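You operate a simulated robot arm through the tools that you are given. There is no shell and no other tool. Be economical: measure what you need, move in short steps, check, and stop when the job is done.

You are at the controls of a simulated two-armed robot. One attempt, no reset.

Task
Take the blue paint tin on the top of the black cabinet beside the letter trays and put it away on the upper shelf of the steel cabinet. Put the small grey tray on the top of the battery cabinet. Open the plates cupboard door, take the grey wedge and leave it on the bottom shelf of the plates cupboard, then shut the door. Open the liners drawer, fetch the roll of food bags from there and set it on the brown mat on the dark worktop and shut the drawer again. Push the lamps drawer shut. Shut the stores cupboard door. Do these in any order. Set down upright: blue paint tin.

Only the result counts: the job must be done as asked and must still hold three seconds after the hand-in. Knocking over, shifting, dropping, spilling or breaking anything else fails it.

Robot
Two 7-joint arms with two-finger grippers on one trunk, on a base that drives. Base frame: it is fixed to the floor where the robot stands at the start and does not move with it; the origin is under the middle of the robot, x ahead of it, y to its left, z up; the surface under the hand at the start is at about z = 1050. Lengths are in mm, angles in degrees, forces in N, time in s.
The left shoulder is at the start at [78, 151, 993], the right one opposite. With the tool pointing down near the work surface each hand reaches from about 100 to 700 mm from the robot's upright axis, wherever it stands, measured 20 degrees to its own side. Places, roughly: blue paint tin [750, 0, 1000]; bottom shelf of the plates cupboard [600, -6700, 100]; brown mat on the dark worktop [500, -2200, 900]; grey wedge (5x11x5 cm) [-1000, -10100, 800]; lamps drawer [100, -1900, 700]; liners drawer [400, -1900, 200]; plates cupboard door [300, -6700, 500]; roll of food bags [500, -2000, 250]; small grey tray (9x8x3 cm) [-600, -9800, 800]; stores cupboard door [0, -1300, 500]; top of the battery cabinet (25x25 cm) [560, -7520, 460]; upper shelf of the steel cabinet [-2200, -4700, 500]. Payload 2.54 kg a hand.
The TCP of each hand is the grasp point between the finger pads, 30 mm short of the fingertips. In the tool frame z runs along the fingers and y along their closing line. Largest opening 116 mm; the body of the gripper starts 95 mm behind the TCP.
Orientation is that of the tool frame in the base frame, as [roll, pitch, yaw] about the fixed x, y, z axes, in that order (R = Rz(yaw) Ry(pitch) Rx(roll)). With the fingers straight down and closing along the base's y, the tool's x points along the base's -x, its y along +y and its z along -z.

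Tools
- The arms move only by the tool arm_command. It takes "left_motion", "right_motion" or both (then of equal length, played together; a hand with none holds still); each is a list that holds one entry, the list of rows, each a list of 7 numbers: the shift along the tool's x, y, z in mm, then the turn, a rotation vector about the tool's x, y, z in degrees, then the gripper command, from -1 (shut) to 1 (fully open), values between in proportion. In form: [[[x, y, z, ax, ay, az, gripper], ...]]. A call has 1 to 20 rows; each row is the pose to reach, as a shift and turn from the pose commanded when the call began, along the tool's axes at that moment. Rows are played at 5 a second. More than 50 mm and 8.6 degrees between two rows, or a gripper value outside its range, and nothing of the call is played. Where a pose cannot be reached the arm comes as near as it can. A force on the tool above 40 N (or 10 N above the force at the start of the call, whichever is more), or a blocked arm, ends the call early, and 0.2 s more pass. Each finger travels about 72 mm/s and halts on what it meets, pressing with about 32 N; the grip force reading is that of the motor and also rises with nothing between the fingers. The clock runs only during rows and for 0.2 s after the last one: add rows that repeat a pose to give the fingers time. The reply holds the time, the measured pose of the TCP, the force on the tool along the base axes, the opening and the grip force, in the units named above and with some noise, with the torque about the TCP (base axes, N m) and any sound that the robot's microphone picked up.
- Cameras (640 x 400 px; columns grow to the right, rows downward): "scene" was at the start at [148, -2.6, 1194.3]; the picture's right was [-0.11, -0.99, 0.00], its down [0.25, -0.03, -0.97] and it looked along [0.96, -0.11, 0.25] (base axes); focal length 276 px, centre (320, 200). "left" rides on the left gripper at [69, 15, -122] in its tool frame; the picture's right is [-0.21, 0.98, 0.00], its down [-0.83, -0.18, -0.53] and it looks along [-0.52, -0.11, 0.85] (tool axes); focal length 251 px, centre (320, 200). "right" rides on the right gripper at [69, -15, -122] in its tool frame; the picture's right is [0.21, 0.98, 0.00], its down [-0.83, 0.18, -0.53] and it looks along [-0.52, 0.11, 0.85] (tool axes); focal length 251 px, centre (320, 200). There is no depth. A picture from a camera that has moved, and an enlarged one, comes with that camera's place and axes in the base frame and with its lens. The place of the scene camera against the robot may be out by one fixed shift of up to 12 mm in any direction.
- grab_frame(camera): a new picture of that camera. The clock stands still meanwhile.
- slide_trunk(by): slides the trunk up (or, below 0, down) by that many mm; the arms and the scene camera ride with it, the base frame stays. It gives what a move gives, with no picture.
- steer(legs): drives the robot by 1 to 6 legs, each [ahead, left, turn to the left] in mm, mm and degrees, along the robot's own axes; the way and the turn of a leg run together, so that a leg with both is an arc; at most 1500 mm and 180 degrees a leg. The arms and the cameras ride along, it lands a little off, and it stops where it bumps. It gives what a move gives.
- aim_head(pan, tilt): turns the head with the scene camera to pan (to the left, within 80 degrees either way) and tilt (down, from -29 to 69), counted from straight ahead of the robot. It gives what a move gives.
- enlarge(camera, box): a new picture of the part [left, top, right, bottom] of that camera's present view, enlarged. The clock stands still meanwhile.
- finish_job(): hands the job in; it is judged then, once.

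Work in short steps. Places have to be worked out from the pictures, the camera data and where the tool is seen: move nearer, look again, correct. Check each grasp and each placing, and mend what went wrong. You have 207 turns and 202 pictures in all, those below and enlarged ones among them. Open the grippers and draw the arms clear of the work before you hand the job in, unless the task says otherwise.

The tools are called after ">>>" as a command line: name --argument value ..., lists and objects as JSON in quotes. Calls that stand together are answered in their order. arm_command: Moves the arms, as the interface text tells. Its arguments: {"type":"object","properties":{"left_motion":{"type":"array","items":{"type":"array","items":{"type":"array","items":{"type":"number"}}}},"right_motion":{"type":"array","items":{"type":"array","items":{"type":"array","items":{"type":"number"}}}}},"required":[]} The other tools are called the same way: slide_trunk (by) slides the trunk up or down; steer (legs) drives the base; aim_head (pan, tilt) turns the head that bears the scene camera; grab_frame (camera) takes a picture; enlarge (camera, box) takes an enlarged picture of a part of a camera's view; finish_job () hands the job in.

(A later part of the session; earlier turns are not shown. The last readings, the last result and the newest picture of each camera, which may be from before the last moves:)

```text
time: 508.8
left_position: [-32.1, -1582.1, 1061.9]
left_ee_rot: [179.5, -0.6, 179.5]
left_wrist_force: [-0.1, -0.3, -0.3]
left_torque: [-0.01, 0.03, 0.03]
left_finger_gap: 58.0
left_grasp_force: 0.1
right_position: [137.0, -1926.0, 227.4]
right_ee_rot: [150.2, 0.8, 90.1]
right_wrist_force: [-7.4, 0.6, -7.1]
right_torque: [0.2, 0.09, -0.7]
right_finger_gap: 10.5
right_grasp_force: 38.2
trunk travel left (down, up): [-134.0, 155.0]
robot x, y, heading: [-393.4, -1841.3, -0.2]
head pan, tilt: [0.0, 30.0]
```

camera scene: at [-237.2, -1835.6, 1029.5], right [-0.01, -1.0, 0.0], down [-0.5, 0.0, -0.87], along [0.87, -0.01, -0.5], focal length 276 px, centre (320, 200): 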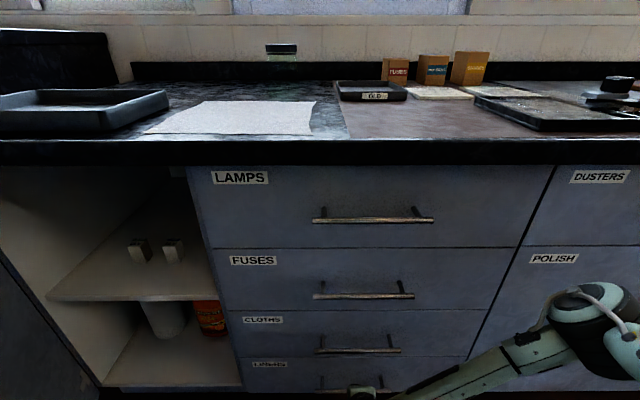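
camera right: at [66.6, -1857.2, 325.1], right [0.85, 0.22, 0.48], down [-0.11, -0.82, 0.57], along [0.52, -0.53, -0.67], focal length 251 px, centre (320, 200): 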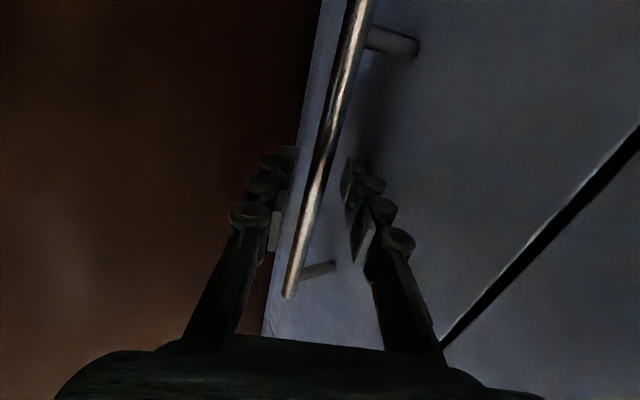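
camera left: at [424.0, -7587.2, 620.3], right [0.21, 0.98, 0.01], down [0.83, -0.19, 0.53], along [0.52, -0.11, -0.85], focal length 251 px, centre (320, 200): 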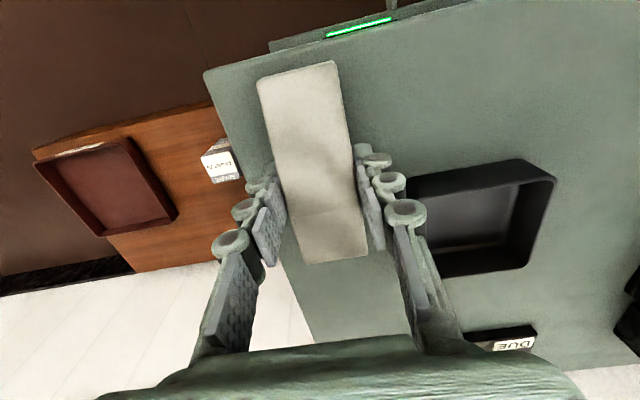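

Gripped (10.5 mm). Pull the drawer open by driving back.

>>> steer --legs '[[-120, 0, 0], [-120, 0, 0], [-80, 0, 0]]'

>>> aim_head --pan -5 --tilt 48

>>> grab_frame --camera "scene"

```text
time: 511.5
left_position: [-350.3, -1577.7, 1062.0]
left_ee_rot: [179.5, -0.6, 179.6]
left_wrist_force: [0.5, -0.4, -0.4]
left_torque: [-0.01, 0.01, 0.01]
left_finger_gap: 58.0
left_grasp_force: 0.1
right_position: [-178.3, -1926.4, 227.5]
right_ee_rot: [150.2, 1.0, 90.0]
right_wrist_force: [1.4, -17.5, -14.6]
right_torque: [0.3, -0.01, -0.56]
right_finger_gap: 10.6
right_grasp_force: 37.8
trunk travel left (down, up): [-134.0, 155.0]
robot x, y, heading: [-715.0, -1838.1, -0.1]
head pan, tilt: [0.0, 30.0]
```

```text
time: 512.3
left_position: [-351.3, -1579.4, 1061.3]
left_ee_rot: [179.5, -0.5, 179.6]
left_wrist_force: [0.2, -0.1, 0.7]
left_torque: [0.02, 0.02, 0.0]
left_finger_gap: 58.2
left_grasp_force: 0.0
right_position: [-178.3, -1926.4, 227.8]
right_ee_rot: [150.2, 1.1, 90.1]
right_wrist_force: [-1.0, 1.8, -6.5]
right_torque: [0.33, 0.02, -0.65]
right_finger_gap: 10.5
right_grasp_force: 38.0
trunk travel left (down, up): [-134.0, 155.0]
robot x, y, heading: [-714.3, -1837.9, -0.2]
head pan, tilt: [-5.0, 48.0]
```

```text
66 pictures are left
camera scene: at [-567.2, -1840.3, 1002.7], right [-0.09, -1.0, 0.0], down [-0.74, 0.07, -0.67], along [0.67, -0.06, -0.74], focal length 276 px, centre (320, 200)
```

scene: 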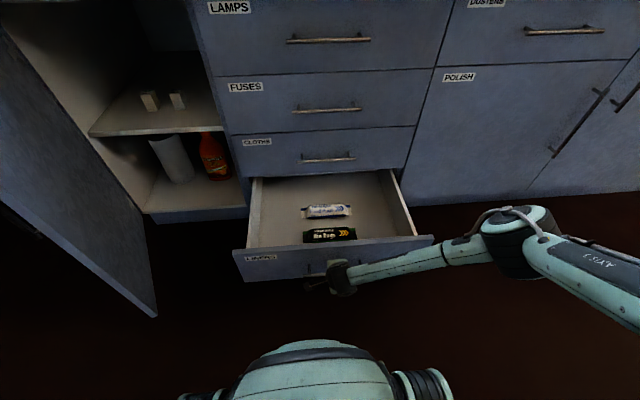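

Drawer open with two rolls. Enlarge to tell which is food bags.

>>> enlarge --camera "scene" --box '[225, 160, 445, 290]'

```text
2.91 times, centred on (335, 225) of scene
camera zoom: at [-567.2, -1840.3, 1002.7], right [-0.09, -1.0, 0.0], down [-0.74, 0.07, -0.67], along [0.67, -0.06, -0.74], focal length 802 px, centre (276, 127)
```

zoom: 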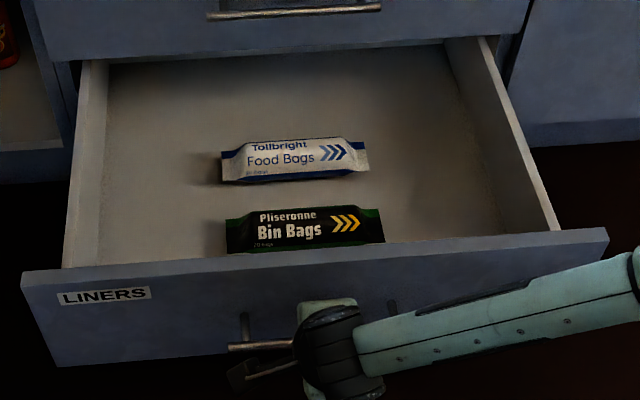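

The white/blue FOOD BAGS roll is the rear one at ≈(100,-1925). Release the handle, back out along the fingers and rise; lower the trunk for reach.

>>> arm_command --right_motion '[[[0, 0, 0, 0, 0, 0, -0.45], [0, 0, 0, 0, 0, 0, -0.45], [0, 0, -40, 0, 0, 0, -0.45], [0, 0, -80, 0, 0, 0, -0.45], [0, 15, -115, 0, 0, 0, 0], [0, 35, -150, 0, 0, 0, 0], [0, 50, -185, 0, 0, 0, 0.2], [0, 65, -220, 0, 0, 0, 0.2], [0, 75, -250, 0, 0, 0, 0.2]]]'

>>> slide_trunk --by -95

>>> grab_frame --camera "scene"

```text
time: 514.3
left_position: [-352.7, -1578.7, 1062.2]
left_ee_rot: [179.4, -0.4, 179.7]
left_wrist_force: [0.6, -0.5, -0.1]
left_torque: [0.02, -0.01, 0.01]
left_finger_gap: 58.0
left_grasp_force: 0.0
right_position: [-237.5, -1921.8, 481.7]
right_ee_rot: [150.1, 1.2, 90.0]
right_wrist_force: [0.2, 0.1, 0.2]
right_torque: [-0.05, -0.03, 0.03]
right_finger_gap: 69.4
right_grasp_force: 0.0
trunk travel left (down, up): [-134.0, 155.0]
robot x, y, heading: [-716.8, -1839.9, -0.1]
head pan, tilt: [-5.0, 48.0]
```

```text
time: 515.6
left_position: [-352.4, -1578.7, 967.4]
left_ee_rot: [179.5, -0.4, 179.6]
left_wrist_force: [0.7, 0.3, 0.8]
left_torque: [0.0, -0.02, -0.03]
left_finger_gap: 57.8
left_grasp_force: 0.1
right_position: [-237.9, -1921.7, 386.9]
right_ee_rot: [150.1, 1.1, 90.1]
right_wrist_force: [0.0, 0.1, 0.2]
right_torque: [0.03, -0.03, -0.01]
right_finger_gap: 69.2
right_grasp_force: 0.0
trunk travel left (down, up): [-39.0, 250.0]
robot x, y, heading: [-715.3, -1840.5, -0.5]
head pan, tilt: [-5.0, 48.0]
```

```text
64 pictures are left
camera scene: at [-567.7, -1840.2, 907.8], right [-0.09, -1.0, 0.0], down [-0.74, 0.07, -0.67], along [0.67, -0.06, -0.74], focal length 276 px, centre (320, 200)
```

scene: 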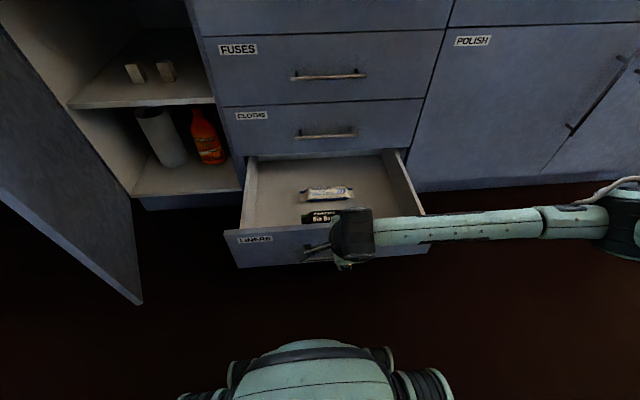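

Drive ahead 200 so the hand is over the drawer and look with the hand camera.

>>> steer --legs '[[190, 0, 0]]'

>>> grab_frame --camera "right"

>>> grab_frame --camera "scene"

```text
time: 517.1
left_position: [-159.7, -1578.2, 965.9]
left_ee_rot: [179.5, -0.5, 179.7]
left_wrist_force: [-0.3, -0.2, -0.5]
left_torque: [0.01, -0.01, 0.02]
left_finger_gap: 57.8
left_grasp_force: 0.1
right_position: [-45.4, -1921.0, 387.3]
right_ee_rot: [150.1, 1.1, 90.1]
right_wrist_force: [0.1, -1.1, 0.5]
right_torque: [-0.03, 0.0, -0.02]
right_finger_gap: 69.5
right_grasp_force: 0.0
trunk travel left (down, up): [-39.0, 250.0]
robot x, y, heading: [-521.8, -1839.7, -0.0]
head pan, tilt: [-5.0, 48.0]
```

```text
63 pictures are left
camera right: at [-118.2, -1851.6, 482.4], right [0.85, 0.23, 0.48], down [-0.11, -0.81, 0.57], along [0.52, -0.53, -0.67], focal length 251 px, centre (320, 200)
```

right: 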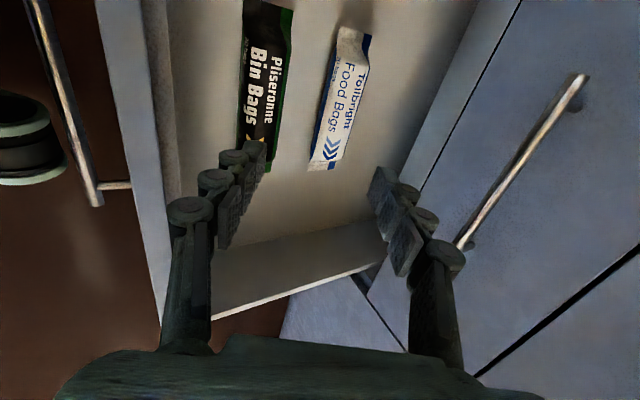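

```text
62 pictures are left
camera scene: at [-375.8, -1840.6, 907.7], right [-0.09, -1.0, 0.0], down [-0.74, 0.07, -0.67], along [0.67, -0.06, -0.74], focal length 276 px, centre (320, 200)
```

scene: 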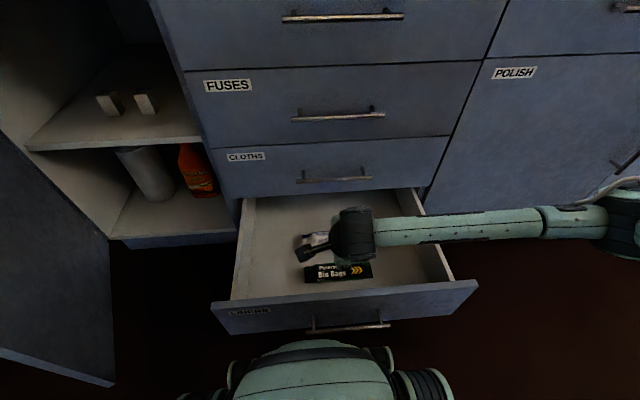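

Roll centre ≈(90,-1914,z≈190), ~43 mm wide. Lower the trunk fully and shift left/forward a little to line the shoulder up.

>>> slide_trunk --by -38

>>> steer --legs '[[15, 60, 0]]'

>>> arm_command --right_motion '[[[-15, 0, 0, -2.5, 0, 0, 0], [-30, 20, -5, -5, 0, 0, 0], [-45, 40, -10, -7.5, 0, 0, 0], [-55, 60, -15, -9, 0, 0, 0], [-55, 70, -18, -9, 0, 0, 0], [-55, 70, -18, -9, 0, 0, 0]]]'

>>> grab_frame --camera "right"

```text
time: 518.0
left_position: [-160.2, -1578.8, 929.7]
left_ee_rot: [179.4, -0.4, 179.8]
left_wrist_force: [0.3, -0.8, 0.5]
left_torque: [0.0, -0.01, -0.03]
left_finger_gap: 57.8
left_grasp_force: 0.1
right_position: [-45.5, -1921.8, 348.0]
right_ee_rot: [150.0, 1.1, 90.0]
right_wrist_force: [0.0, -0.9, -0.1]
right_torque: [0.01, 0.0, 0.03]
right_finger_gap: 69.7
right_grasp_force: 0.0
trunk travel left (down, up): [-1.0, 288.0]
robot x, y, heading: [-521.3, -1842.3, -0.2]
head pan, tilt: [-5.0, 48.0]
```

```text
time: 519.2
left_position: [-145.3, -1517.3, 929.1]
left_ee_rot: [179.5, -0.5, 179.6]
left_wrist_force: [0.1, -0.6, -0.6]
left_torque: [-0.03, -0.02, 0.0]
left_finger_gap: 57.8
left_grasp_force: 0.1
right_position: [-30.1, -1860.9, 347.6]
right_ee_rot: [150.1, 1.1, 90.1]
right_wrist_force: [-0.3, -0.2, -0.7]
right_torque: [-0.03, -0.01, -0.02]
right_finger_gap: 69.8
right_grasp_force: 0.1
trunk travel left (down, up): [-1.0, 288.0]
robot x, y, heading: [-508.1, -1778.9, 0.4]
head pan, tilt: [-5.0, 48.0]
```

```text
time: 520.6
left_position: [-145.7, -1517.6, 928.6]
left_ee_rot: [179.5, -0.4, 179.7]
left_wrist_force: [-1.0, -0.2, -0.3]
left_torque: [-0.02, -0.02, 0.01]
left_finger_gap: 57.7
left_grasp_force: 0.1
right_position: [21.2, -1914.5, 400.6]
right_ee_rot: [141.0, 1.1, 90.1]
right_wrist_force: [-0.5, 0.4, -0.7]
right_torque: [0.01, -0.01, 0.05]
right_finger_gap: 57.9
right_grasp_force: 0.1
trunk travel left (down, up): [-1.0, 288.0]
robot x, y, heading: [-509.5, -1779.1, 0.0]
head pan, tilt: [-5.0, 48.0]
```

```text
61 pictures are left
camera right: at [-66.0, -1844.9, 482.9], right [0.76, 0.23, 0.61], down [-0.19, -0.82, 0.55], along [0.62, -0.53, -0.58], focal length 251 px, centre (320, 200)
```

right: 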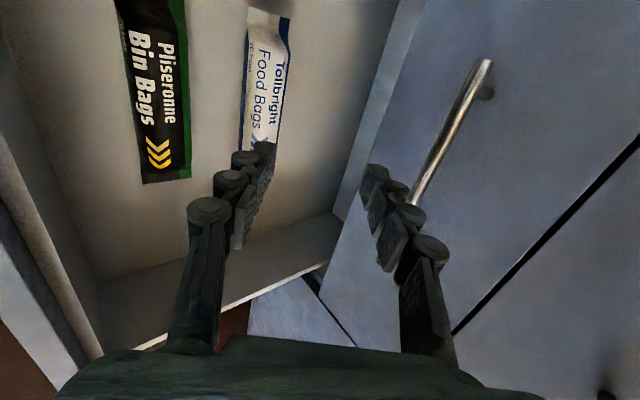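

Roll triangulated at (97,-1912,189). Correct the tilt the other way (to 20°) and go to a pre-grasp 100 mm above.

>>> arm_command --right_motion '[[[0, -9, 25, 5, 0, 0, 0], [0, -18, 50, 10, 0, 0, 0], [0, -26, 75, 15, 0, 0, 0], [0, -34, 98, 19, 0, 0, 0], [0, -34, 98, 19, 0, 0, 0]]]'

>>> grab_frame --camera "right"

>>> grab_frame --camera "scene"

```text
time: 521.8
left_position: [-145.1, -1517.2, 929.3]
left_ee_rot: [179.6, -0.4, 179.7]
left_wrist_force: [-0.4, -0.6, -0.2]
left_torque: [-0.02, 0.0, 0.04]
left_finger_gap: 57.6
left_grasp_force: 0.1
right_position: [56.7, -1915.4, 301.3]
right_ee_rot: [160.2, 1.0, 90.2]
right_wrist_force: [0.2, 0.2, 0.4]
right_torque: [0.0, 0.0, 0.03]
right_finger_gap: 57.7
right_grasp_force: 0.0
trunk travel left (down, up): [-1.0, 288.0]
robot x, y, heading: [-505.4, -1776.3, -0.2]
head pan, tilt: [-5.0, 48.0]
```

```text
60 pictures are left
camera right: at [2.3, -1845.9, 408.4], right [0.92, 0.22, 0.33], down [-0.01, -0.81, 0.58], along [0.4, -0.53, -0.75], focal length 251 px, centre (320, 200)
```

right: 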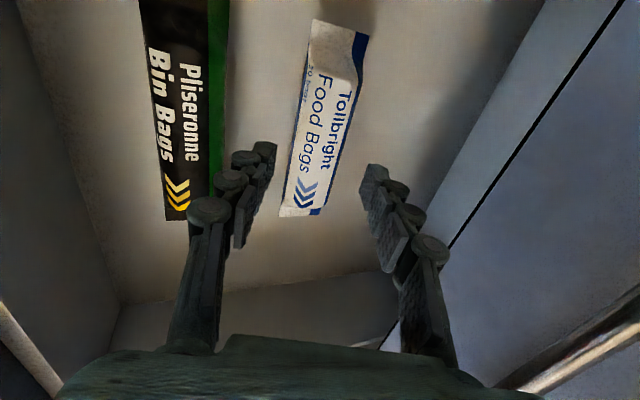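

```text
59 pictures are left
camera scene: at [-360.9, -1779.9, 869.7], right [-0.09, -1.0, 0.0], down [-0.74, 0.07, -0.67], along [0.67, -0.06, -0.74], focal length 276 px, centre (320, 200)
```

scene: 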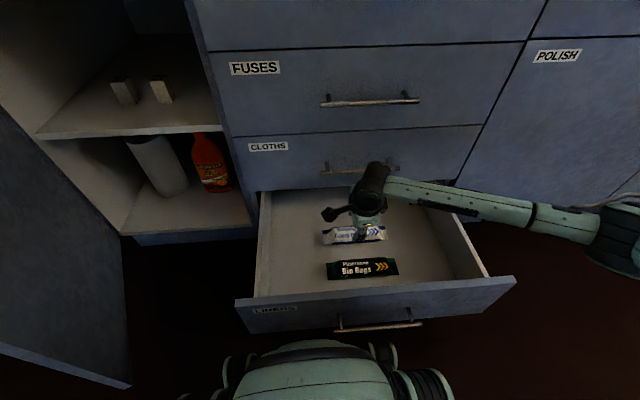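

Well aligned: straight in along the fingers 98 mm and close.

>>> arm_command --right_motion '[[[0, 0, 35, 0, 0, 0, 0], [0, 0, 65, 0, 0, 0, 0], [0, 0, 85, 0, 0, 0, 0], [0, 0, 95, 0, 0, 0, 0], [0, 0, 98, 0, 0, 0, 0], [0, 0, 98, 0, 0, 0, -1], [0, 0, 98, 0, 0, 0, -1], [0, 0, 98, 0, 0, 0, -1], [0, 0, 98, 0, 0, 0, -1]]]'

>>> grab_frame --camera "right"

```text
time: 523.8
left_position: [-144.9, -1516.9, 928.5]
left_ee_rot: [179.5, -0.3, 179.6]
left_wrist_force: [-0.2, 0.2, 0.1]
left_torque: [0.0, 0.0, -0.01]
left_finger_gap: 58.1
left_grasp_force: 0.1
right_position: [89.3, -1918.4, 211.1]
right_ee_rot: [160.1, 1.2, 90.1]
right_wrist_force: [1.2, 0.4, 1.5]
right_torque: [0.22, -0.05, -0.05]
right_finger_gap: 48.6
right_grasp_force: 31.8
trunk travel left (down, up): [-1.0, 288.0]
robot x, y, heading: [-506.8, -1782.9, -0.2]
head pan, tilt: [-5.0, 48.0]
```

```text
58 pictures are left
camera right: at [34.5, -1848.2, 317.8], right [0.92, 0.22, 0.33], down [-0.01, -0.81, 0.58], along [0.4, -0.54, -0.75], focal length 251 px, centre (320, 200)
```

right: 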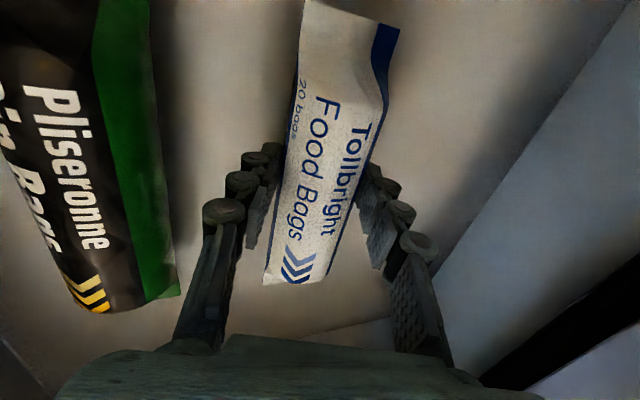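

Holding the roll (48.6 mm). Lift out along the finger direction and check.

>>> arm_command --right_motion '[[[0, 0, -25, 0, 0, 0, -1], [0, 0, -60, 0, 0, 0, -1], [0, 0, -100, 0, 0, 0, -1], [0, 0, -140, 0, 0, 0, -1], [0, -15, -180, 0, 0, 0, -1], [0, -30, -220, 0, 0, 0, -1], [0, -30, -220, 0, 0, 0, -1]]]'

>>> grab_frame --camera "scene"

```text
time: 525.4
left_position: [-144.3, -1517.4, 928.9]
left_ee_rot: [179.6, -0.4, 179.7]
left_wrist_force: [-0.6, -0.4, 0.3]
left_torque: [0.01, 0.0, 0.02]
left_finger_gap: 57.8
left_grasp_force: 0.1
right_position: [-13.5, -1915.7, 404.7]
right_ee_rot: [160.1, 1.2, 90.2]
right_wrist_force: [0.0, 0.2, -2.4]
right_torque: [0.04, 0.02, 0.02]
right_finger_gap: 48.1
right_grasp_force: 31.8
trunk travel left (down, up): [-1.0, 288.0]
robot x, y, heading: [-511.3, -1779.1, -0.2]
head pan, tilt: [-5.0, 48.0]
```

```text
57 pictures are left
camera scene: at [-360.8, -1779.9, 869.7], right [-0.09, -1.0, 0.0], down [-0.74, 0.07, -0.67], along [0.67, -0.06, -0.74], focal length 276 px, centre (320, 200)
```

scene: 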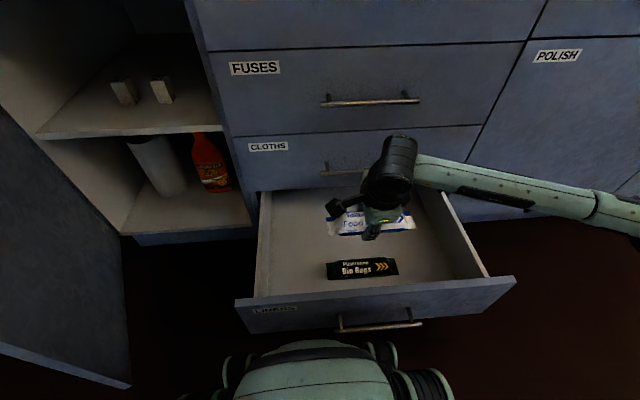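

Roll out. The drawer must be shut before I can get near the worktop: back off, bring the left hand down as a fist (tilt 30°, z≈215) left of the handle, while raising the roll.

>>> steer --legs '[[-270, -60, 0]]'

>>> arm_command --left_motion '[[[-7, -10, 42, 0, -2, 0, -1], [-13, -19, 84, 0, -4, 0, -1], [-20, -29, 126, 0, -6, 0, -1], [-27, -38, 168, 0, -7, 0, -1], [-34, -48, 210, 0, -9, 0, -1], [-40, -57, 252, 0, -11, 0, -1], [-47, -67, 294, 0, -12, 0, -1], [-54, -76, 336, 0, -14, 0, -1], [-60, -86, 378, 0, -16, 0, -1], [-67, -95, 420, 0, -18, 0, -1], [-74, -105, 462, 0, -19, 0, -1], [-80, -114, 504, 0, -21, 0, -1], [-87, -124, 546, 0, -23, 0, -1], [-94, -133, 588, 0, -25, 0, -1], [-100, -143, 630, 0, -26, 0, -1], [-107, -152, 672, 0, -28, 0, -1], [-114, -162, 714, 0, -30, 0, -1], [-114, -162, 714, 0, -30, 0, -1]]]' --right_motion '[[[0, 6, -17, 0, 0, 0, -1], [0, 12, -33, 0, 0, 0, -1], [0, 18, -50, 0, 0, 0, -1], [0, 24, -66, 0, 0, 0, -1], [0, 30, -83, 0, 0, 0, -1], [0, 36, -99, 0, 0, 0, -1], [0, 42, -116, 0, 0, 0, -1], [0, 48, -132, 0, 0, 0, -1], [0, 54, -149, 0, 0, 0, -1], [0, 60, -165, 0, 0, 0, -1], [0, 66, -182, 0, 0, 0, -1], [0, 72, -198, 0, 0, 0, -1], [0, 78, -215, 0, 0, 0, -1], [0, 84, -231, 0, 0, 0, -1], [0, 90, -248, 0, 0, 0, -1], [0, 97, -265, 0, 0, 0, -1], [0, 103, -282, 0, 0, 0, -1], [0, 103, -282, 0, 0, 0, -1]]]'

>>> grab_frame --camera "scene"

```text
time: 527.4
left_position: [-414.4, -1576.6, 929.3]
left_ee_rot: [179.5, -0.5, 179.7]
left_wrist_force: [-0.3, 0.3, 0.6]
left_torque: [-0.01, 0.01, -0.04]
left_finger_gap: 58.0
left_grasp_force: 0.0
right_position: [-282.6, -1974.7, 405.0]
right_ee_rot: [160.1, 1.1, 90.3]
right_wrist_force: [0.3, 0.2, -2.8]
right_torque: [0.03, -0.01, -0.01]
right_finger_gap: 48.5
right_grasp_force: 32.0
trunk travel left (down, up): [-1.0, 288.0]
robot x, y, heading: [-769.7, -1837.3, -0.2]
head pan, tilt: [-5.0, 48.0]
```

```text
time: 531.2
left_position: [-306.0, -1733.9, 211.6]
left_ee_rot: [179.5, 29.6, 179.4]
left_wrist_force: [0.3, 0.5, 0.6]
left_torque: [0.02, -0.01, 0.03]
left_finger_gap: 0.0
left_grasp_force: 28.2
right_position: [-281.2, -1968.0, 704.4]
right_ee_rot: [160.1, 1.1, 90.3]
right_wrist_force: [0.1, -0.1, -2.7]
right_torque: [-0.01, 0.03, -0.03]
right_finger_gap: 48.4
right_grasp_force: 31.5
trunk travel left (down, up): [-1.0, 288.0]
robot x, y, heading: [-775.5, -1837.8, 0.0]
head pan, tilt: [-5.0, 48.0]
```

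```text
56 pictures are left
camera scene: at [-630.0, -1838.8, 869.7], right [-0.09, -1.0, 0.0], down [-0.74, 0.07, -0.67], along [0.67, -0.06, -0.74], focal length 276 px, centre (320, 200)
```

scene: 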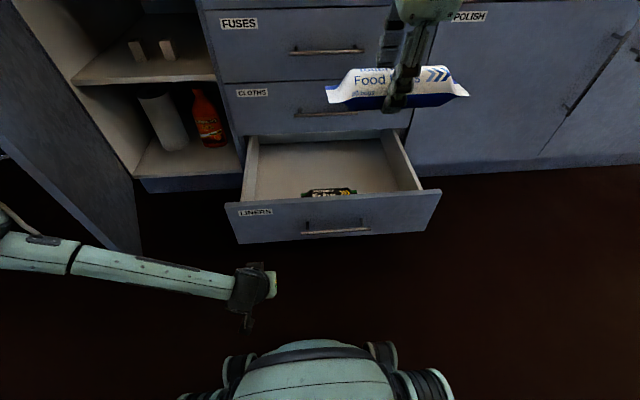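

The left elbow would meet the open stores door on this line. Push the drawer at its right part instead (y≈-2090): retract the roll hand 130 mm and shift robot right.

>>> arm_command --right_motion '[[[0, -40, -15, 0, 0, 0, -1], [0, -80, -29, 0, 0, 0, -1], [0, -122, -44, 0, 0, 0, -1], [0, -122, -44, 0, 0, 0, -1]]]'

>>> steer --legs '[[0, -355, 0], [150, 0, 0]]'

>>> grab_frame --camera "scene"

```text
time: 532.2
left_position: [-305.6, -1731.6, 211.3]
left_ee_rot: [179.4, 29.6, 179.5]
left_wrist_force: [0.0, -0.2, 0.8]
left_torque: [-0.03, 0.01, 0.0]
left_finger_gap: 0.0
left_grasp_force: 28.6
right_position: [-411.1, -1968.5, 705.2]
right_ee_rot: [160.1, 1.1, 90.1]
right_wrist_force: [-0.3, 0.4, -2.4]
right_torque: [0.03, 0.03, 0.02]
right_finger_gap: 48.5
right_grasp_force: 32.0
trunk travel left (down, up): [-1.0, 288.0]
robot x, y, heading: [-775.1, -1838.2, -0.1]
head pan, tilt: [-5.0, 48.0]
```

```text
time: 537.1
left_position: [-153.7, -2092.5, 212.2]
left_ee_rot: [179.4, 29.6, 179.1]
left_wrist_force: [0.7, 0.5, -1.4]
left_torque: [0.0, 0.0, 0.01]
left_finger_gap: 0.0
left_grasp_force: 28.8
right_position: [-260.8, -2326.4, 705.5]
right_ee_rot: [160.2, 1.1, 89.7]
right_wrist_force: [0.6, 0.4, -2.6]
right_torque: [0.02, 0.0, -0.02]
right_finger_gap: 48.5
right_grasp_force: 32.1
trunk travel left (down, up): [-1.0, 288.0]
robot x, y, heading: [-631.0, -2193.9, -0.6]
head pan, tilt: [-5.0, 48.0]
```

```text
55 pictures are left
camera scene: at [-478.3, -2196.1, 869.7], right [-0.1, -1.0, 0.0], down [-0.74, 0.07, -0.67], along [0.67, -0.06, -0.74], focal length 276 px, centre (320, 200)
```

scene: 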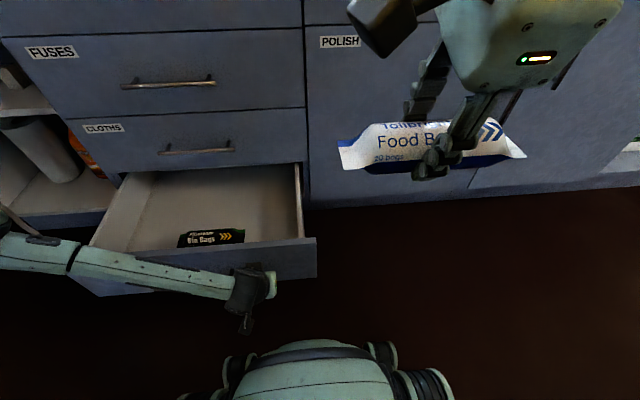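

In position against the drawer front. Push it shut.

>>> steer --legs '[[150, 0, 0.5], [130, 0, 0], [60, 0, 0]]'

>>> grab_frame --camera "scene"

```text
time: 540.0
left_position: [156.3, -2092.2, 208.0]
left_ee_rot: [179.7, 28.4, 179.3]
left_wrist_force: [-0.3, 0.3, 0.5]
left_torque: [0.05, -0.02, -0.02]
left_finger_gap: 0.1
left_grasp_force: 28.6
right_position: [60.6, -2325.1, 704.2]
right_ee_rot: [160.1, 1.0, 90.2]
right_wrist_force: [0.3, 0.2, -2.2]
right_torque: [0.02, -0.01, -0.02]
right_finger_gap: 47.9
right_grasp_force: 31.7
trunk travel left (down, up): [-1.0, 288.0]
robot x, y, heading: [-302.6, -2195.6, 0.2]
head pan, tilt: [-5.0, 48.0]
stopped in leg 3: the force on the tool passed its limit at 58 N (the readings are from after the stop); the commanded pose is now the measured one
```

```text
54 pictures are left
camera scene: at [-157.8, -2196.3, 869.7], right [-0.09, -1.0, 0.0], down [-0.74, 0.07, -0.67], along [0.67, -0.06, -0.74], focal length 276 px, centre (320, 200)
```

scene: 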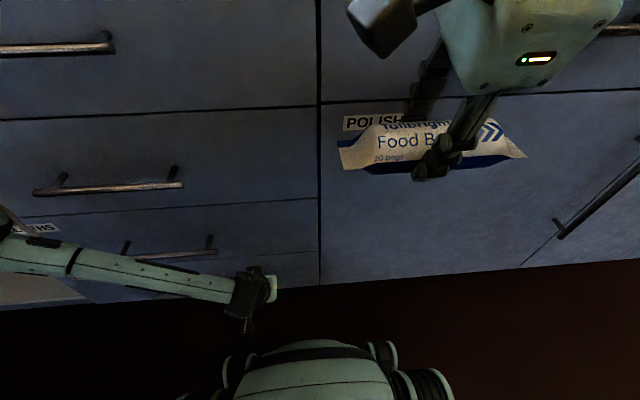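

LINERS seems shut. Back off, raise trunk, lift the left arm back to its top-down pose, and verify.

>>> steer --legs '[[-350, 0, 0]]'

>>> arm_command --left_motion '[[[-13, 10, -38, 0, 2, 0, -1], [-27, 20, -76, 0, 4, 0, -1], [-40, 30, -114, 0, 6, 0, -1], [-53, 40, -152, 0, 8, 0, -1], [-67, 50, -190, 0, 10, 0, -1], [-80, 60, -228, 0, 12, 0, -1], [-94, 70, -266, 0, 14, 0, -1], [-107, 80, -304, 0, 16, 0, -1], [-120, 90, -342, 0, 18, 0, -1], [-134, 100, -380, 0, 20, 0, -1], [-147, 110, -418, 0, 22, 0, -1], [-160, 120, -456, 0, 24, 0, -1], [-174, 130, -490, 0, 26, 0, -1], [-187, 140, -520, 0, 28, 0, -1], [-187, 140, -520, 0, 28.5, 0, -1]]]'

>>> slide_trunk --by 225

>>> aim_head --pan 20 --tilt 35

>>> grab_frame --camera "scene"

```text
time: 542.2
left_position: [-189.1, -2089.0, 208.7]
left_ee_rot: [179.6, 28.3, 179.6]
left_wrist_force: [0.5, 0.5, -0.2]
left_torque: [-0.02, -0.02, -0.01]
left_finger_gap: 0.0
left_grasp_force: 28.6
right_position: [-283.1, -2325.2, 704.8]
right_ee_rot: [160.1, 1.2, 90.4]
right_wrist_force: [-0.6, 0.3, -2.4]
right_torque: [0.05, 0.02, 0.01]
right_finger_gap: 48.2
right_grasp_force: 32.6
trunk travel left (down, up): [-1.0, 288.0]
robot x, y, heading: [-650.5, -2197.5, 0.4]
head pan, tilt: [-5.0, 48.0]
```

```text
time: 545.4
left_position: [-271.1, -1952.2, 756.9]
left_ee_rot: [179.8, -0.1, 179.6]
left_wrist_force: [-0.9, 0.0, -0.6]
left_torque: [-0.02, 0.0, -0.02]
left_finger_gap: 0.2
left_grasp_force: 28.5
right_position: [-284.3, -2325.2, 704.2]
right_ee_rot: [160.1, 1.1, 90.4]
right_wrist_force: [0.8, -0.1, -2.7]
right_torque: [0.07, 0.03, -0.01]
right_finger_gap: 48.5
right_grasp_force: 32.0
trunk travel left (down, up): [-1.0, 288.0]
robot x, y, heading: [-649.2, -2198.4, 0.3]
head pan, tilt: [-5.0, 48.0]
```

```text
time: 547.8
left_position: [-269.7, -1953.6, 982.2]
left_ee_rot: [179.6, -0.1, 179.8]
left_wrist_force: [0.0, -0.2, -0.1]
left_torque: [0.01, 0.0, -0.02]
left_finger_gap: 0.1
left_grasp_force: 28.5
right_position: [-282.5, -2324.6, 929.6]
right_ee_rot: [160.1, 1.1, 90.4]
right_wrist_force: [-0.4, 0.5, -2.9]
right_torque: [0.01, 0.0, 0.02]
right_finger_gap: 48.6
right_grasp_force: 32.0
trunk travel left (down, up): [-226.0, 63.0]
robot x, y, heading: [-650.6, -2198.0, 0.1]
head pan, tilt: [-5.0, 48.0]
```

```text
time: 548.7
left_position: [-269.6, -1952.3, 981.6]
left_ee_rot: [179.6, -0.1, 179.8]
left_wrist_force: [0.4, 0.0, -0.6]
left_torque: [0.01, -0.02, -0.04]
left_finger_gap: 0.0
left_grasp_force: 28.2
right_position: [-283.2, -2324.6, 930.3]
right_ee_rot: [160.1, 1.0, 90.4]
right_wrist_force: [0.0, 0.4, -3.1]
right_torque: [0.0, 0.01, 0.04]
right_finger_gap: 48.5
right_grasp_force: 32.3
trunk travel left (down, up): [-226.0, 63.0]
robot x, y, heading: [-650.1, -2195.5, 0.1]
head pan, tilt: [20.0, 35.0]
```

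```text
53 pictures are left
camera scene: at [-499.0, -2158.7, 1113.7], right [0.34, -0.94, 0.0], down [-0.54, -0.2, -0.82], along [0.77, 0.28, -0.57], focal length 276 px, centre (320, 200)
```

scene: 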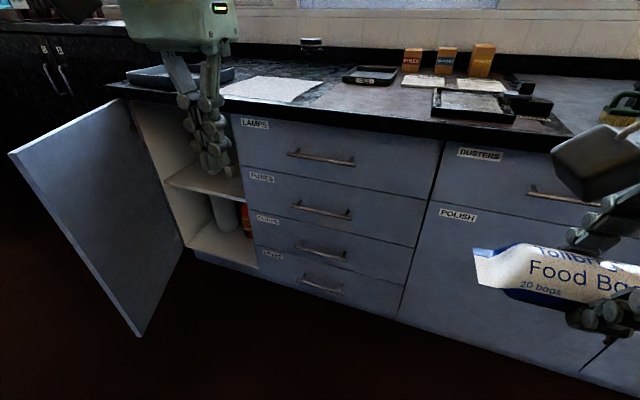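

Both drawers flush. Enlarge the worktop to see the brown mat.

>>> enlarge --camera "scene" --box '[210, 30, 600, 150]'

```text
1.64 times, centred on (405, 90) of scene
camera zoom: at [-499.0, -2158.7, 1113.7], right [0.34, -0.94, 0.0], down [-0.54, -0.2, -0.82], along [0.77, 0.28, -0.57], focal length 453 px, centre (180, 380)
```

zoom: 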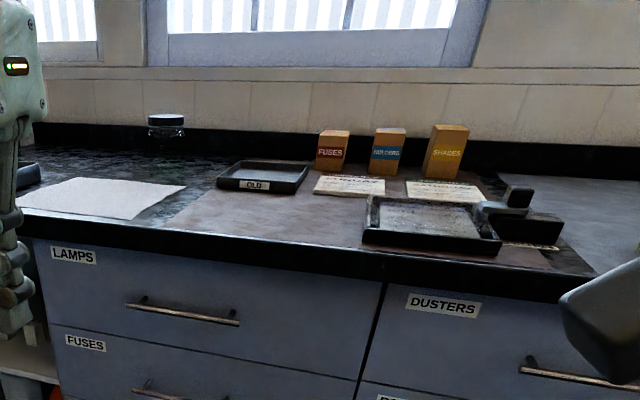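

Free part of the brown mat: x 190–460, y -1895…-2175. Raise the roll hand, extend it a little, raise the left hand, then drive to place at ≈(310,-2030).

>>> arm_command --right_motion '[[[0, 11, -31, 0, 0, 0, -1], [0, 22, -61, 0, 0, 0, -1], [0, 33, -92, 0, 0, 0, -1], [0, 44, -122, 0, 0, 0, -1], [0, 84, -108, 0, 0, 0, -1], [0, 125, -93, 0, 0, 0, -1], [0, 166, -78, 0, 0, 0, -1], [0, 166, -78, 0, 0, 0, -1]]]' --left_motion '[[[0, 0, -20, 0, 0, 0, -1], [0, 0, -40, 0, 0, 0, -1], [0, 0, -60, 0, 0, 0, -1], [0, 0, -80, 0, 0, 0, -1], [0, 0, -100, 0, 0, 0, -1], [0, 0, -100, 0, 0, 0, -1], [0, 0, -100, 0, 0, 0, -1], [0, 0, -100, 0, 0, 0, -1]]]'

>>> steer --legs '[[0, 300, 0], [330, 0, 0]]'

>>> aim_head --pan 0 --tilt 30

>>> grab_frame --camera "scene"

>>> grab_frame --camera "right"

```text
time: 550.5
left_position: [-270.4, -1953.6, 1083.0]
left_ee_rot: [179.6, -0.1, 179.9]
left_wrist_force: [-0.7, -0.1, 0.3]
left_torque: [0.01, -0.01, 0.01]
left_finger_gap: 0.0
left_grasp_force: 29.0
right_position: [-154.8, -2321.7, 1058.2]
right_ee_rot: [160.0, 1.1, 90.5]
right_wrist_force: [-0.3, -0.2, -3.1]
right_torque: [0.02, 0.02, 0.01]
right_finger_gap: 48.4
right_grasp_force: 32.3
trunk travel left (down, up): [-226.0, 63.0]
robot x, y, heading: [-648.0, -2199.3, 0.5]
head pan, tilt: [20.0, 35.0]
```

```text
time: 555.7
left_position: [62.7, -1655.8, 1083.2]
left_ee_rot: [179.6, 0.0, 179.5]
left_wrist_force: [0.6, -0.1, -0.7]
left_torque: [0.01, -0.02, -0.02]
left_finger_gap: 0.2
left_grasp_force: 28.6
right_position: [177.7, -2024.1, 1058.0]
right_ee_rot: [160.2, 1.2, 90.2]
right_wrist_force: [0.3, -0.4, -3.0]
right_torque: [0.06, 0.08, -0.02]
right_finger_gap: 48.3
right_grasp_force: 32.1
trunk travel left (down, up): [-226.0, 63.0]
robot x, y, heading: [-315.7, -1895.9, -0.2]
head pan, tilt: [20.0, 35.0]
```

```text
time: 556.6
left_position: [61.8, -1655.3, 1083.1]
left_ee_rot: [179.6, -0.1, 179.6]
left_wrist_force: [-0.2, -0.5, 0.3]
left_torque: [0.02, 0.02, 0.01]
left_finger_gap: 0.0
left_grasp_force: 29.0
right_position: [177.6, -2023.8, 1058.5]
right_ee_rot: [160.2, 1.1, 90.2]
right_wrist_force: [0.2, -0.7, -2.3]
right_torque: [-0.01, -0.03, 0.01]
right_finger_gap: 48.3
right_grasp_force: 31.8
trunk travel left (down, up): [-226.0, 63.0]
robot x, y, heading: [-319.1, -1895.5, -0.3]
head pan, tilt: [0.0, 30.0]
```

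```text
51 pictures are left
camera scene: at [-158.5, -1889.7, 1121.5], right [0.0, -1.0, 0.0], down [-0.5, 0.0, -0.87], along [0.87, 0.0, -0.5], focal length 276 px, centre (320, 200)
```

scene: 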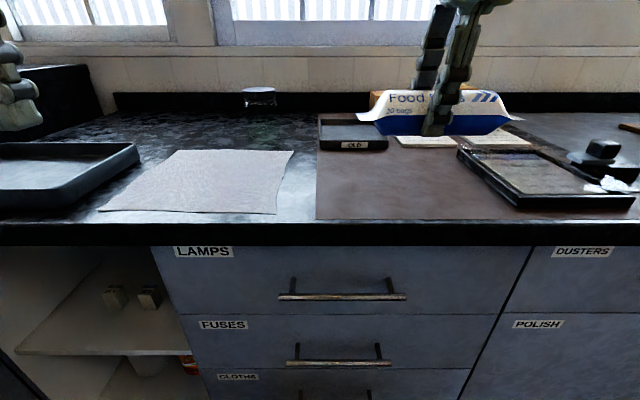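

```text
50 pictures are left
camera right: at [122.5, -1954.0, 1165.4], right [0.92, 0.22, 0.33], down [-0.01, -0.81, 0.58], along [0.4, -0.54, -0.75], focal length 251 px, centre (320, 200)
```

right: 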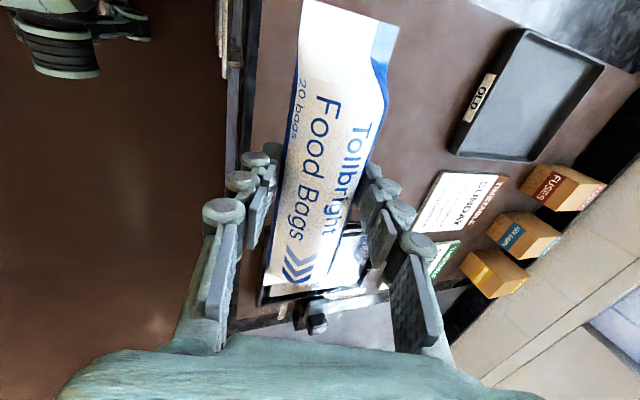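

Drive 90 mm closer, then lower the roll toward the mat.

>>> steer --legs '[[90, 0, 0]]'

>>> arm_command --right_motion '[[[0, -1, 25, 0, 0, 0, -1], [0, -2, 50, 0, 0, 0, -1], [0, -3, 75, 0, 0, 0, -1], [0, -4, 99, 0, 0, 0, -1], [0, -4, 99, 0, 0, 0, -1]]]'

>>> grab_frame --camera "scene"

```text
time: 557.7
left_position: [152.1, -1655.6, 1082.9]
left_ee_rot: [179.6, -0.1, 179.5]
left_wrist_force: [0.6, -0.8, -0.7]
left_torque: [0.01, 0.06, 0.02]
left_finger_gap: 0.0
left_grasp_force: 28.8
right_position: [267.4, -2025.8, 1057.8]
right_ee_rot: [160.3, 1.1, 90.1]
right_wrist_force: [0.0, -0.4, -1.9]
right_torque: [0.02, 0.03, 0.0]
right_finger_gap: 47.9
right_grasp_force: 32.0
trunk travel left (down, up): [-226.0, 63.0]
robot x, y, heading: [-226.3, -1897.7, -0.0]
head pan, tilt: [0.0, 30.0]
```

```text
time: 558.9
left_position: [151.3, -1655.3, 1082.6]
left_ee_rot: [179.6, 0.0, 179.4]
left_wrist_force: [0.9, -0.3, 0.5]
left_torque: [-0.01, 0.0, 0.0]
left_finger_gap: 0.1
left_grasp_force: 28.2
right_position: [296.2, -2027.0, 963.6]
right_ee_rot: [160.1, 1.1, 90.2]
right_wrist_force: [0.2, -0.4, -2.4]
right_torque: [0.02, 0.01, 0.0]
right_finger_gap: 48.3
right_grasp_force: 32.3
trunk travel left (down, up): [-226.0, 63.0]
robot x, y, heading: [-230.7, -1896.3, -0.1]
head pan, tilt: [0.0, 30.0]
```

```text
49 pictures are left
camera scene: at [-69.6, -1889.9, 1121.5], right [0.0, -1.0, 0.0], down [-0.5, 0.0, -0.87], along [0.87, 0.0, -0.5], focal length 276 px, centre (320, 200)
```

scene: 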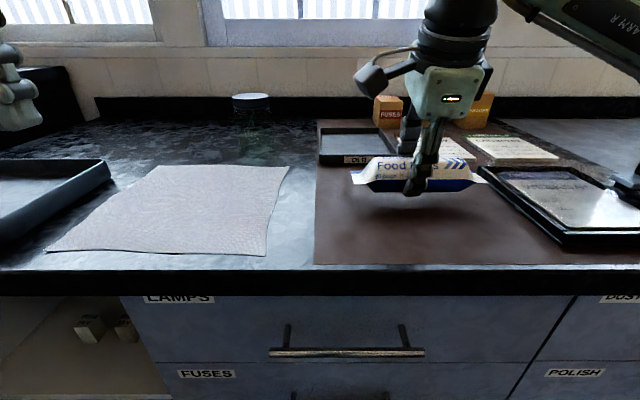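

Over the mat with clearance. Shift 20 mm left and lower gently until contact.

>>> arm_command --right_motion '[[[10, 3, 8, 0, 0, 0, -1], [20, 5, 14, 0, 0, 0, -1], [20, 6, 16, 0, 0, 0, -1], [20, 7, 19, 0, 0, 0, -1], [20, 7, 21, 0, 0, 0, -1], [20, 8, 23, 0, 0, 0, -1], [20, 8, 23, 0, 0, 0, -1]]]'

>>> grab_frame --camera "scene"

```text
time: 560.5
left_position: [151.5, -1655.6, 1082.0]
left_ee_rot: [179.6, 0.1, 179.5]
left_wrist_force: [-0.7, 0.2, -0.1]
left_torque: [-0.01, 0.04, 0.0]
left_finger_gap: 0.1
left_grasp_force: 28.5
right_position: [310.9, -2007.0, 945.1]
right_ee_rot: [160.1, 1.1, 90.3]
right_wrist_force: [-0.3, 0.0, 0.9]
right_torque: [0.23, -0.02, 0.01]
right_finger_gap: 48.2
right_grasp_force: 32.7
trunk travel left (down, up): [-226.0, 63.0]
robot x, y, heading: [-226.4, -1894.2, -0.2]
head pan, tilt: [0.0, 30.0]
```

```text
48 pictures are left
camera scene: at [-69.8, -1889.9, 1121.6], right [0.0, -1.0, 0.0], down [-0.5, 0.0, -0.87], along [0.87, 0.0, -0.5], focal length 276 px, centre (320, 200)
```

scene: 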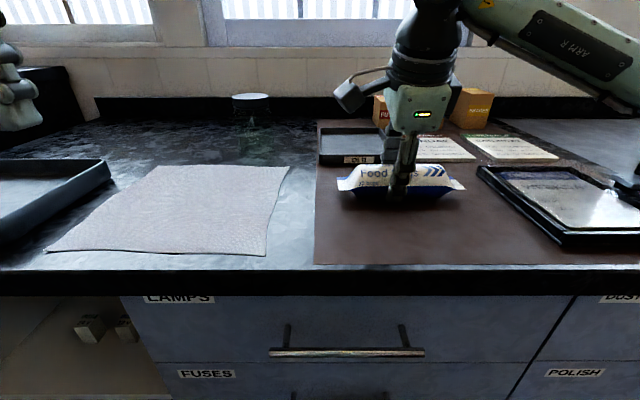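

Light contact. Open a little and withdraw up along the fingers.

>>> arm_command --right_motion '[[[0, -0.5, 1, 0, 0, 0, -1], [0, -0.5, 1, 0, 0, 0, 0], [0, -0.5, 1, 0, 0, 0, 0.05], [0, -0.5, 0, 0, 0, 0, 0.05], [0, 0, -30, 0, 0, 0, 0.05], [0, 0, -70, 0, 0, 0, 0.05], [0, 0, -110, 0, 0, 0, 0.05], [0, 0, -150, 0, 0, 0, 0], [0, 0, -150, 0, 0, 0, 0]]]'

>>> grab_frame --camera "scene"

```text
time: 562.5
left_position: [151.8, -1655.3, 1083.2]
left_ee_rot: [179.6, 0.1, 179.5]
left_wrist_force: [-0.4, -0.1, 0.4]
left_torque: [-0.01, 0.0, 0.02]
left_finger_gap: 0.0
left_grasp_force: 29.0
right_position: [259.8, -2003.3, 1085.9]
right_ee_rot: [160.2, 1.2, 90.2]
right_wrist_force: [-0.4, -0.1, -0.1]
right_torque: [0.0, 0.03, 0.0]
right_finger_gap: 58.1
right_grasp_force: 0.0
trunk travel left (down, up): [-226.0, 63.0]
robot x, y, heading: [-226.4, -1894.8, -0.1]
head pan, tilt: [0.0, 30.0]
```

```text
47 pictures are left
camera scene: at [-69.6, -1890.0, 1121.5], right [0.0, -1.0, 0.0], down [-0.5, 0.0, -0.87], along [0.87, 0.0, -0.5], focal length 276 px, centre (320, 200)
```

scene: 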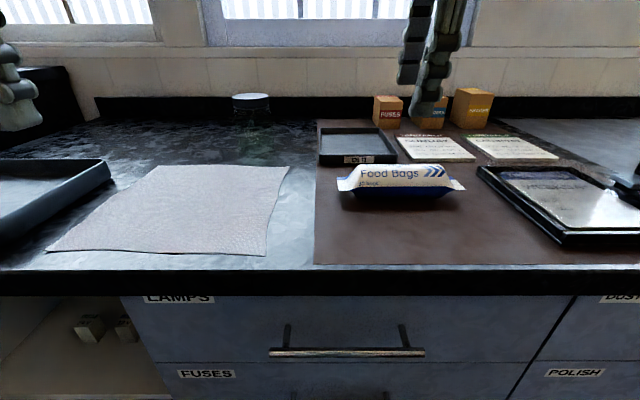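

Roll lies on the brown mat. Last: the stores door. Back off, go to its outer side, lower the trunk and form the left fist (tilt 60°, z≈560).

>>> steer --legs '[[-520, 0, 0], [0, 690, 0]]'

>>> slide_trunk --by -95

>>> arm_command --left_motion '[[[-9, -20, 36, 0, -5, 0, -1], [-17, -40, 71, 0, -10, 0, -1], [-26, -60, 107, 0, -15, 0, -1], [-34, -80, 143, 0, -20, 0, -1], [-43, -100, 178, 0, -25, 0, -1], [-51, -120, 214, 0, -30, 0, -1], [-60, -140, 250, 0, -35, 0, -1], [-68, -160, 285, 0, -40, 0, -1], [-77, -180, 321, 0, -45, 0, -1], [-85, -200, 357, 0, -50, 0, -1], [-94, -220, 392, 0, -55, 0, -1], [-102, -240, 428, 0, -60, 0, -1], [-102, -240, 428, 0, -60, 0, -1]]]' --right_motion '[[[-20, -30, -12, 0, 0, 0, 0], [-40, -60, -23, 0, 0, 0, 0], [-60, -94, -34, 0, 0, 0, 0], [-60, -94, -34, 0, 0, 0, 0], [-60, -94, -34, 0, 0, 0, 0], [-60, -94, -34, 0, 0, 0, 0], [-60, -94, -34, 0, 0, 0, 0], [-60, -94, -34, 0, 0, 0, 0], [-60, -94, -34, 0, 0, 0, 0], [-60, -94, -34, 0, 0, 0, 0], [-60, -94, -34, 0, 0, 0, 0], [-60, -94, -34, 0, 0, 0, 0], [-60, -94, -34, 0, 0, 0, 0]]]'

>>> aim_head --pan 0 --tilt 40

>>> grab_frame --camera "scene"

```text
time: 572.1
left_position: [-360.1, -955.4, 1083.0]
left_ee_rot: [179.6, 0.1, -179.6]
left_wrist_force: [0.2, -0.7, -1.0]
left_torque: [0.0, -0.01, 0.02]
left_finger_gap: 0.0
left_grasp_force: 28.8
right_position: [-248.0, -1301.6, 1083.9]
right_ee_rot: [160.1, 1.2, 91.1]
right_wrist_force: [-0.4, 0.0, 0.3]
right_torque: [0.01, 0.0, 0.0]
right_finger_gap: 58.2
right_grasp_force: 0.1
trunk travel left (down, up): [-226.0, 63.0]
robot x, y, heading: [-739.1, -1202.2, 1.0]
head pan, tilt: [0.0, 30.0]
```

```text
time: 573.4
left_position: [-360.3, -953.5, 988.7]
left_ee_rot: [179.6, 0.0, -179.5]
left_wrist_force: [0.1, -0.6, -0.2]
left_torque: [0.0, -0.04, -0.04]
left_finger_gap: 0.2
left_grasp_force: 28.6
right_position: [-249.1, -1301.3, 990.4]
right_ee_rot: [160.0, 1.1, 91.0]
right_wrist_force: [0.0, 0.8, 0.6]
right_torque: [-0.03, 0.0, -0.01]
right_finger_gap: 58.0
right_grasp_force: 0.0
trunk travel left (down, up): [-131.0, 158.0]
robot x, y, heading: [-733.9, -1198.9, 0.9]
head pan, tilt: [0.0, 30.0]
```

```text
time: 576.2
left_position: [-255.3, -1193.7, 560.3]
left_ee_rot: [179.2, 60.1, 179.8]
left_wrist_force: [-0.1, 0.7, 0.0]
left_torque: [-0.03, 0.01, 0.0]
left_finger_gap: 0.3
left_grasp_force: 28.6
right_position: [-345.2, -1364.9, 990.8]
right_ee_rot: [160.0, 1.0, 91.0]
right_wrist_force: [0.3, 0.2, -0.9]
right_torque: [0.0, 0.02, -0.02]
right_finger_gap: 57.9
right_grasp_force: 0.1
trunk travel left (down, up): [-131.0, 158.0]
robot x, y, heading: [-737.2, -1203.1, 1.1]
head pan, tilt: [0.0, 30.0]
```

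```text
time: 577.0
left_position: [-256.9, -1194.5, 559.5]
left_ee_rot: [179.3, 60.0, 179.8]
left_wrist_force: [0.0, 0.3, 0.3]
left_torque: [-0.01, 0.01, -0.01]
left_finger_gap: 0.0
left_grasp_force: 28.6
right_position: [-346.3, -1363.9, 990.1]
right_ee_rot: [160.0, 1.0, 91.2]
right_wrist_force: [-0.8, -0.5, 0.0]
right_torque: [0.02, -0.01, -0.01]
right_finger_gap: 58.0
right_grasp_force: 0.0
trunk travel left (down, up): [-131.0, 158.0]
robot x, y, heading: [-732.2, -1200.3, 0.7]
head pan, tilt: [0.0, 40.0]
```

```text
46 pictures are left
camera scene: at [-583.5, -1192.7, 1011.2], right [0.01, -1.0, 0.0], down [-0.64, -0.01, -0.77], along [0.77, 0.01, -0.64], focal length 276 px, centre (320, 200)
```

scene: 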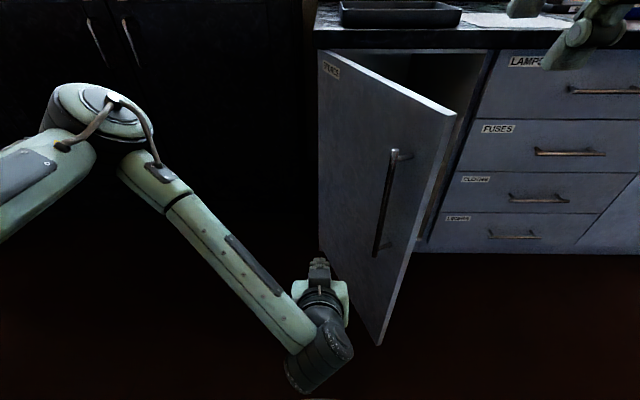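

Good view: hand on the outer side, hinge at left. Sweep the door along its arc.

>>> steer --legs '[[139, -35, -0.7], [41, -99, 0], [71, -79, 0], [93, -45, 0]]'

>>> grab_frame --camera "scene"

```text
time: 581.3
left_position: [90.1, -1453.0, 559.6]
left_ee_rot: [179.3, 60.0, 179.2]
left_wrist_force: [0.3, -1.2, -0.1]
left_torque: [0.0, 0.0, 0.03]
left_finger_gap: 0.2
left_grasp_force: 29.1
right_position: [-1.8, -1622.7, 989.8]
right_ee_rot: [160.1, 1.2, 90.4]
right_wrist_force: [0.0, -0.1, -0.2]
right_torque: [0.0, 0.01, -0.02]
right_finger_gap: 58.0
right_grasp_force: 0.1
trunk travel left (down, up): [-131.0, 158.0]
robot x, y, heading: [-390.1, -1455.4, 0.1]
head pan, tilt: [0.0, 40.0]
```

```text
45 pictures are left
camera scene: at [-237.1, -1448.2, 1011.1], right [0.0, -1.0, 0.0], down [-0.64, 0.0, -0.77], along [0.77, 0.0, -0.64], focal length 276 px, centre (320, 200)
```

scene: 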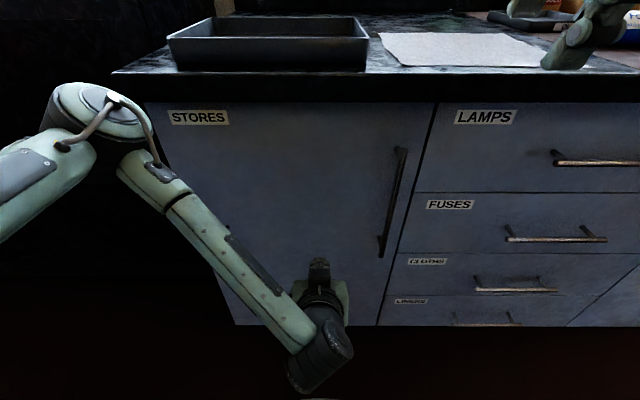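

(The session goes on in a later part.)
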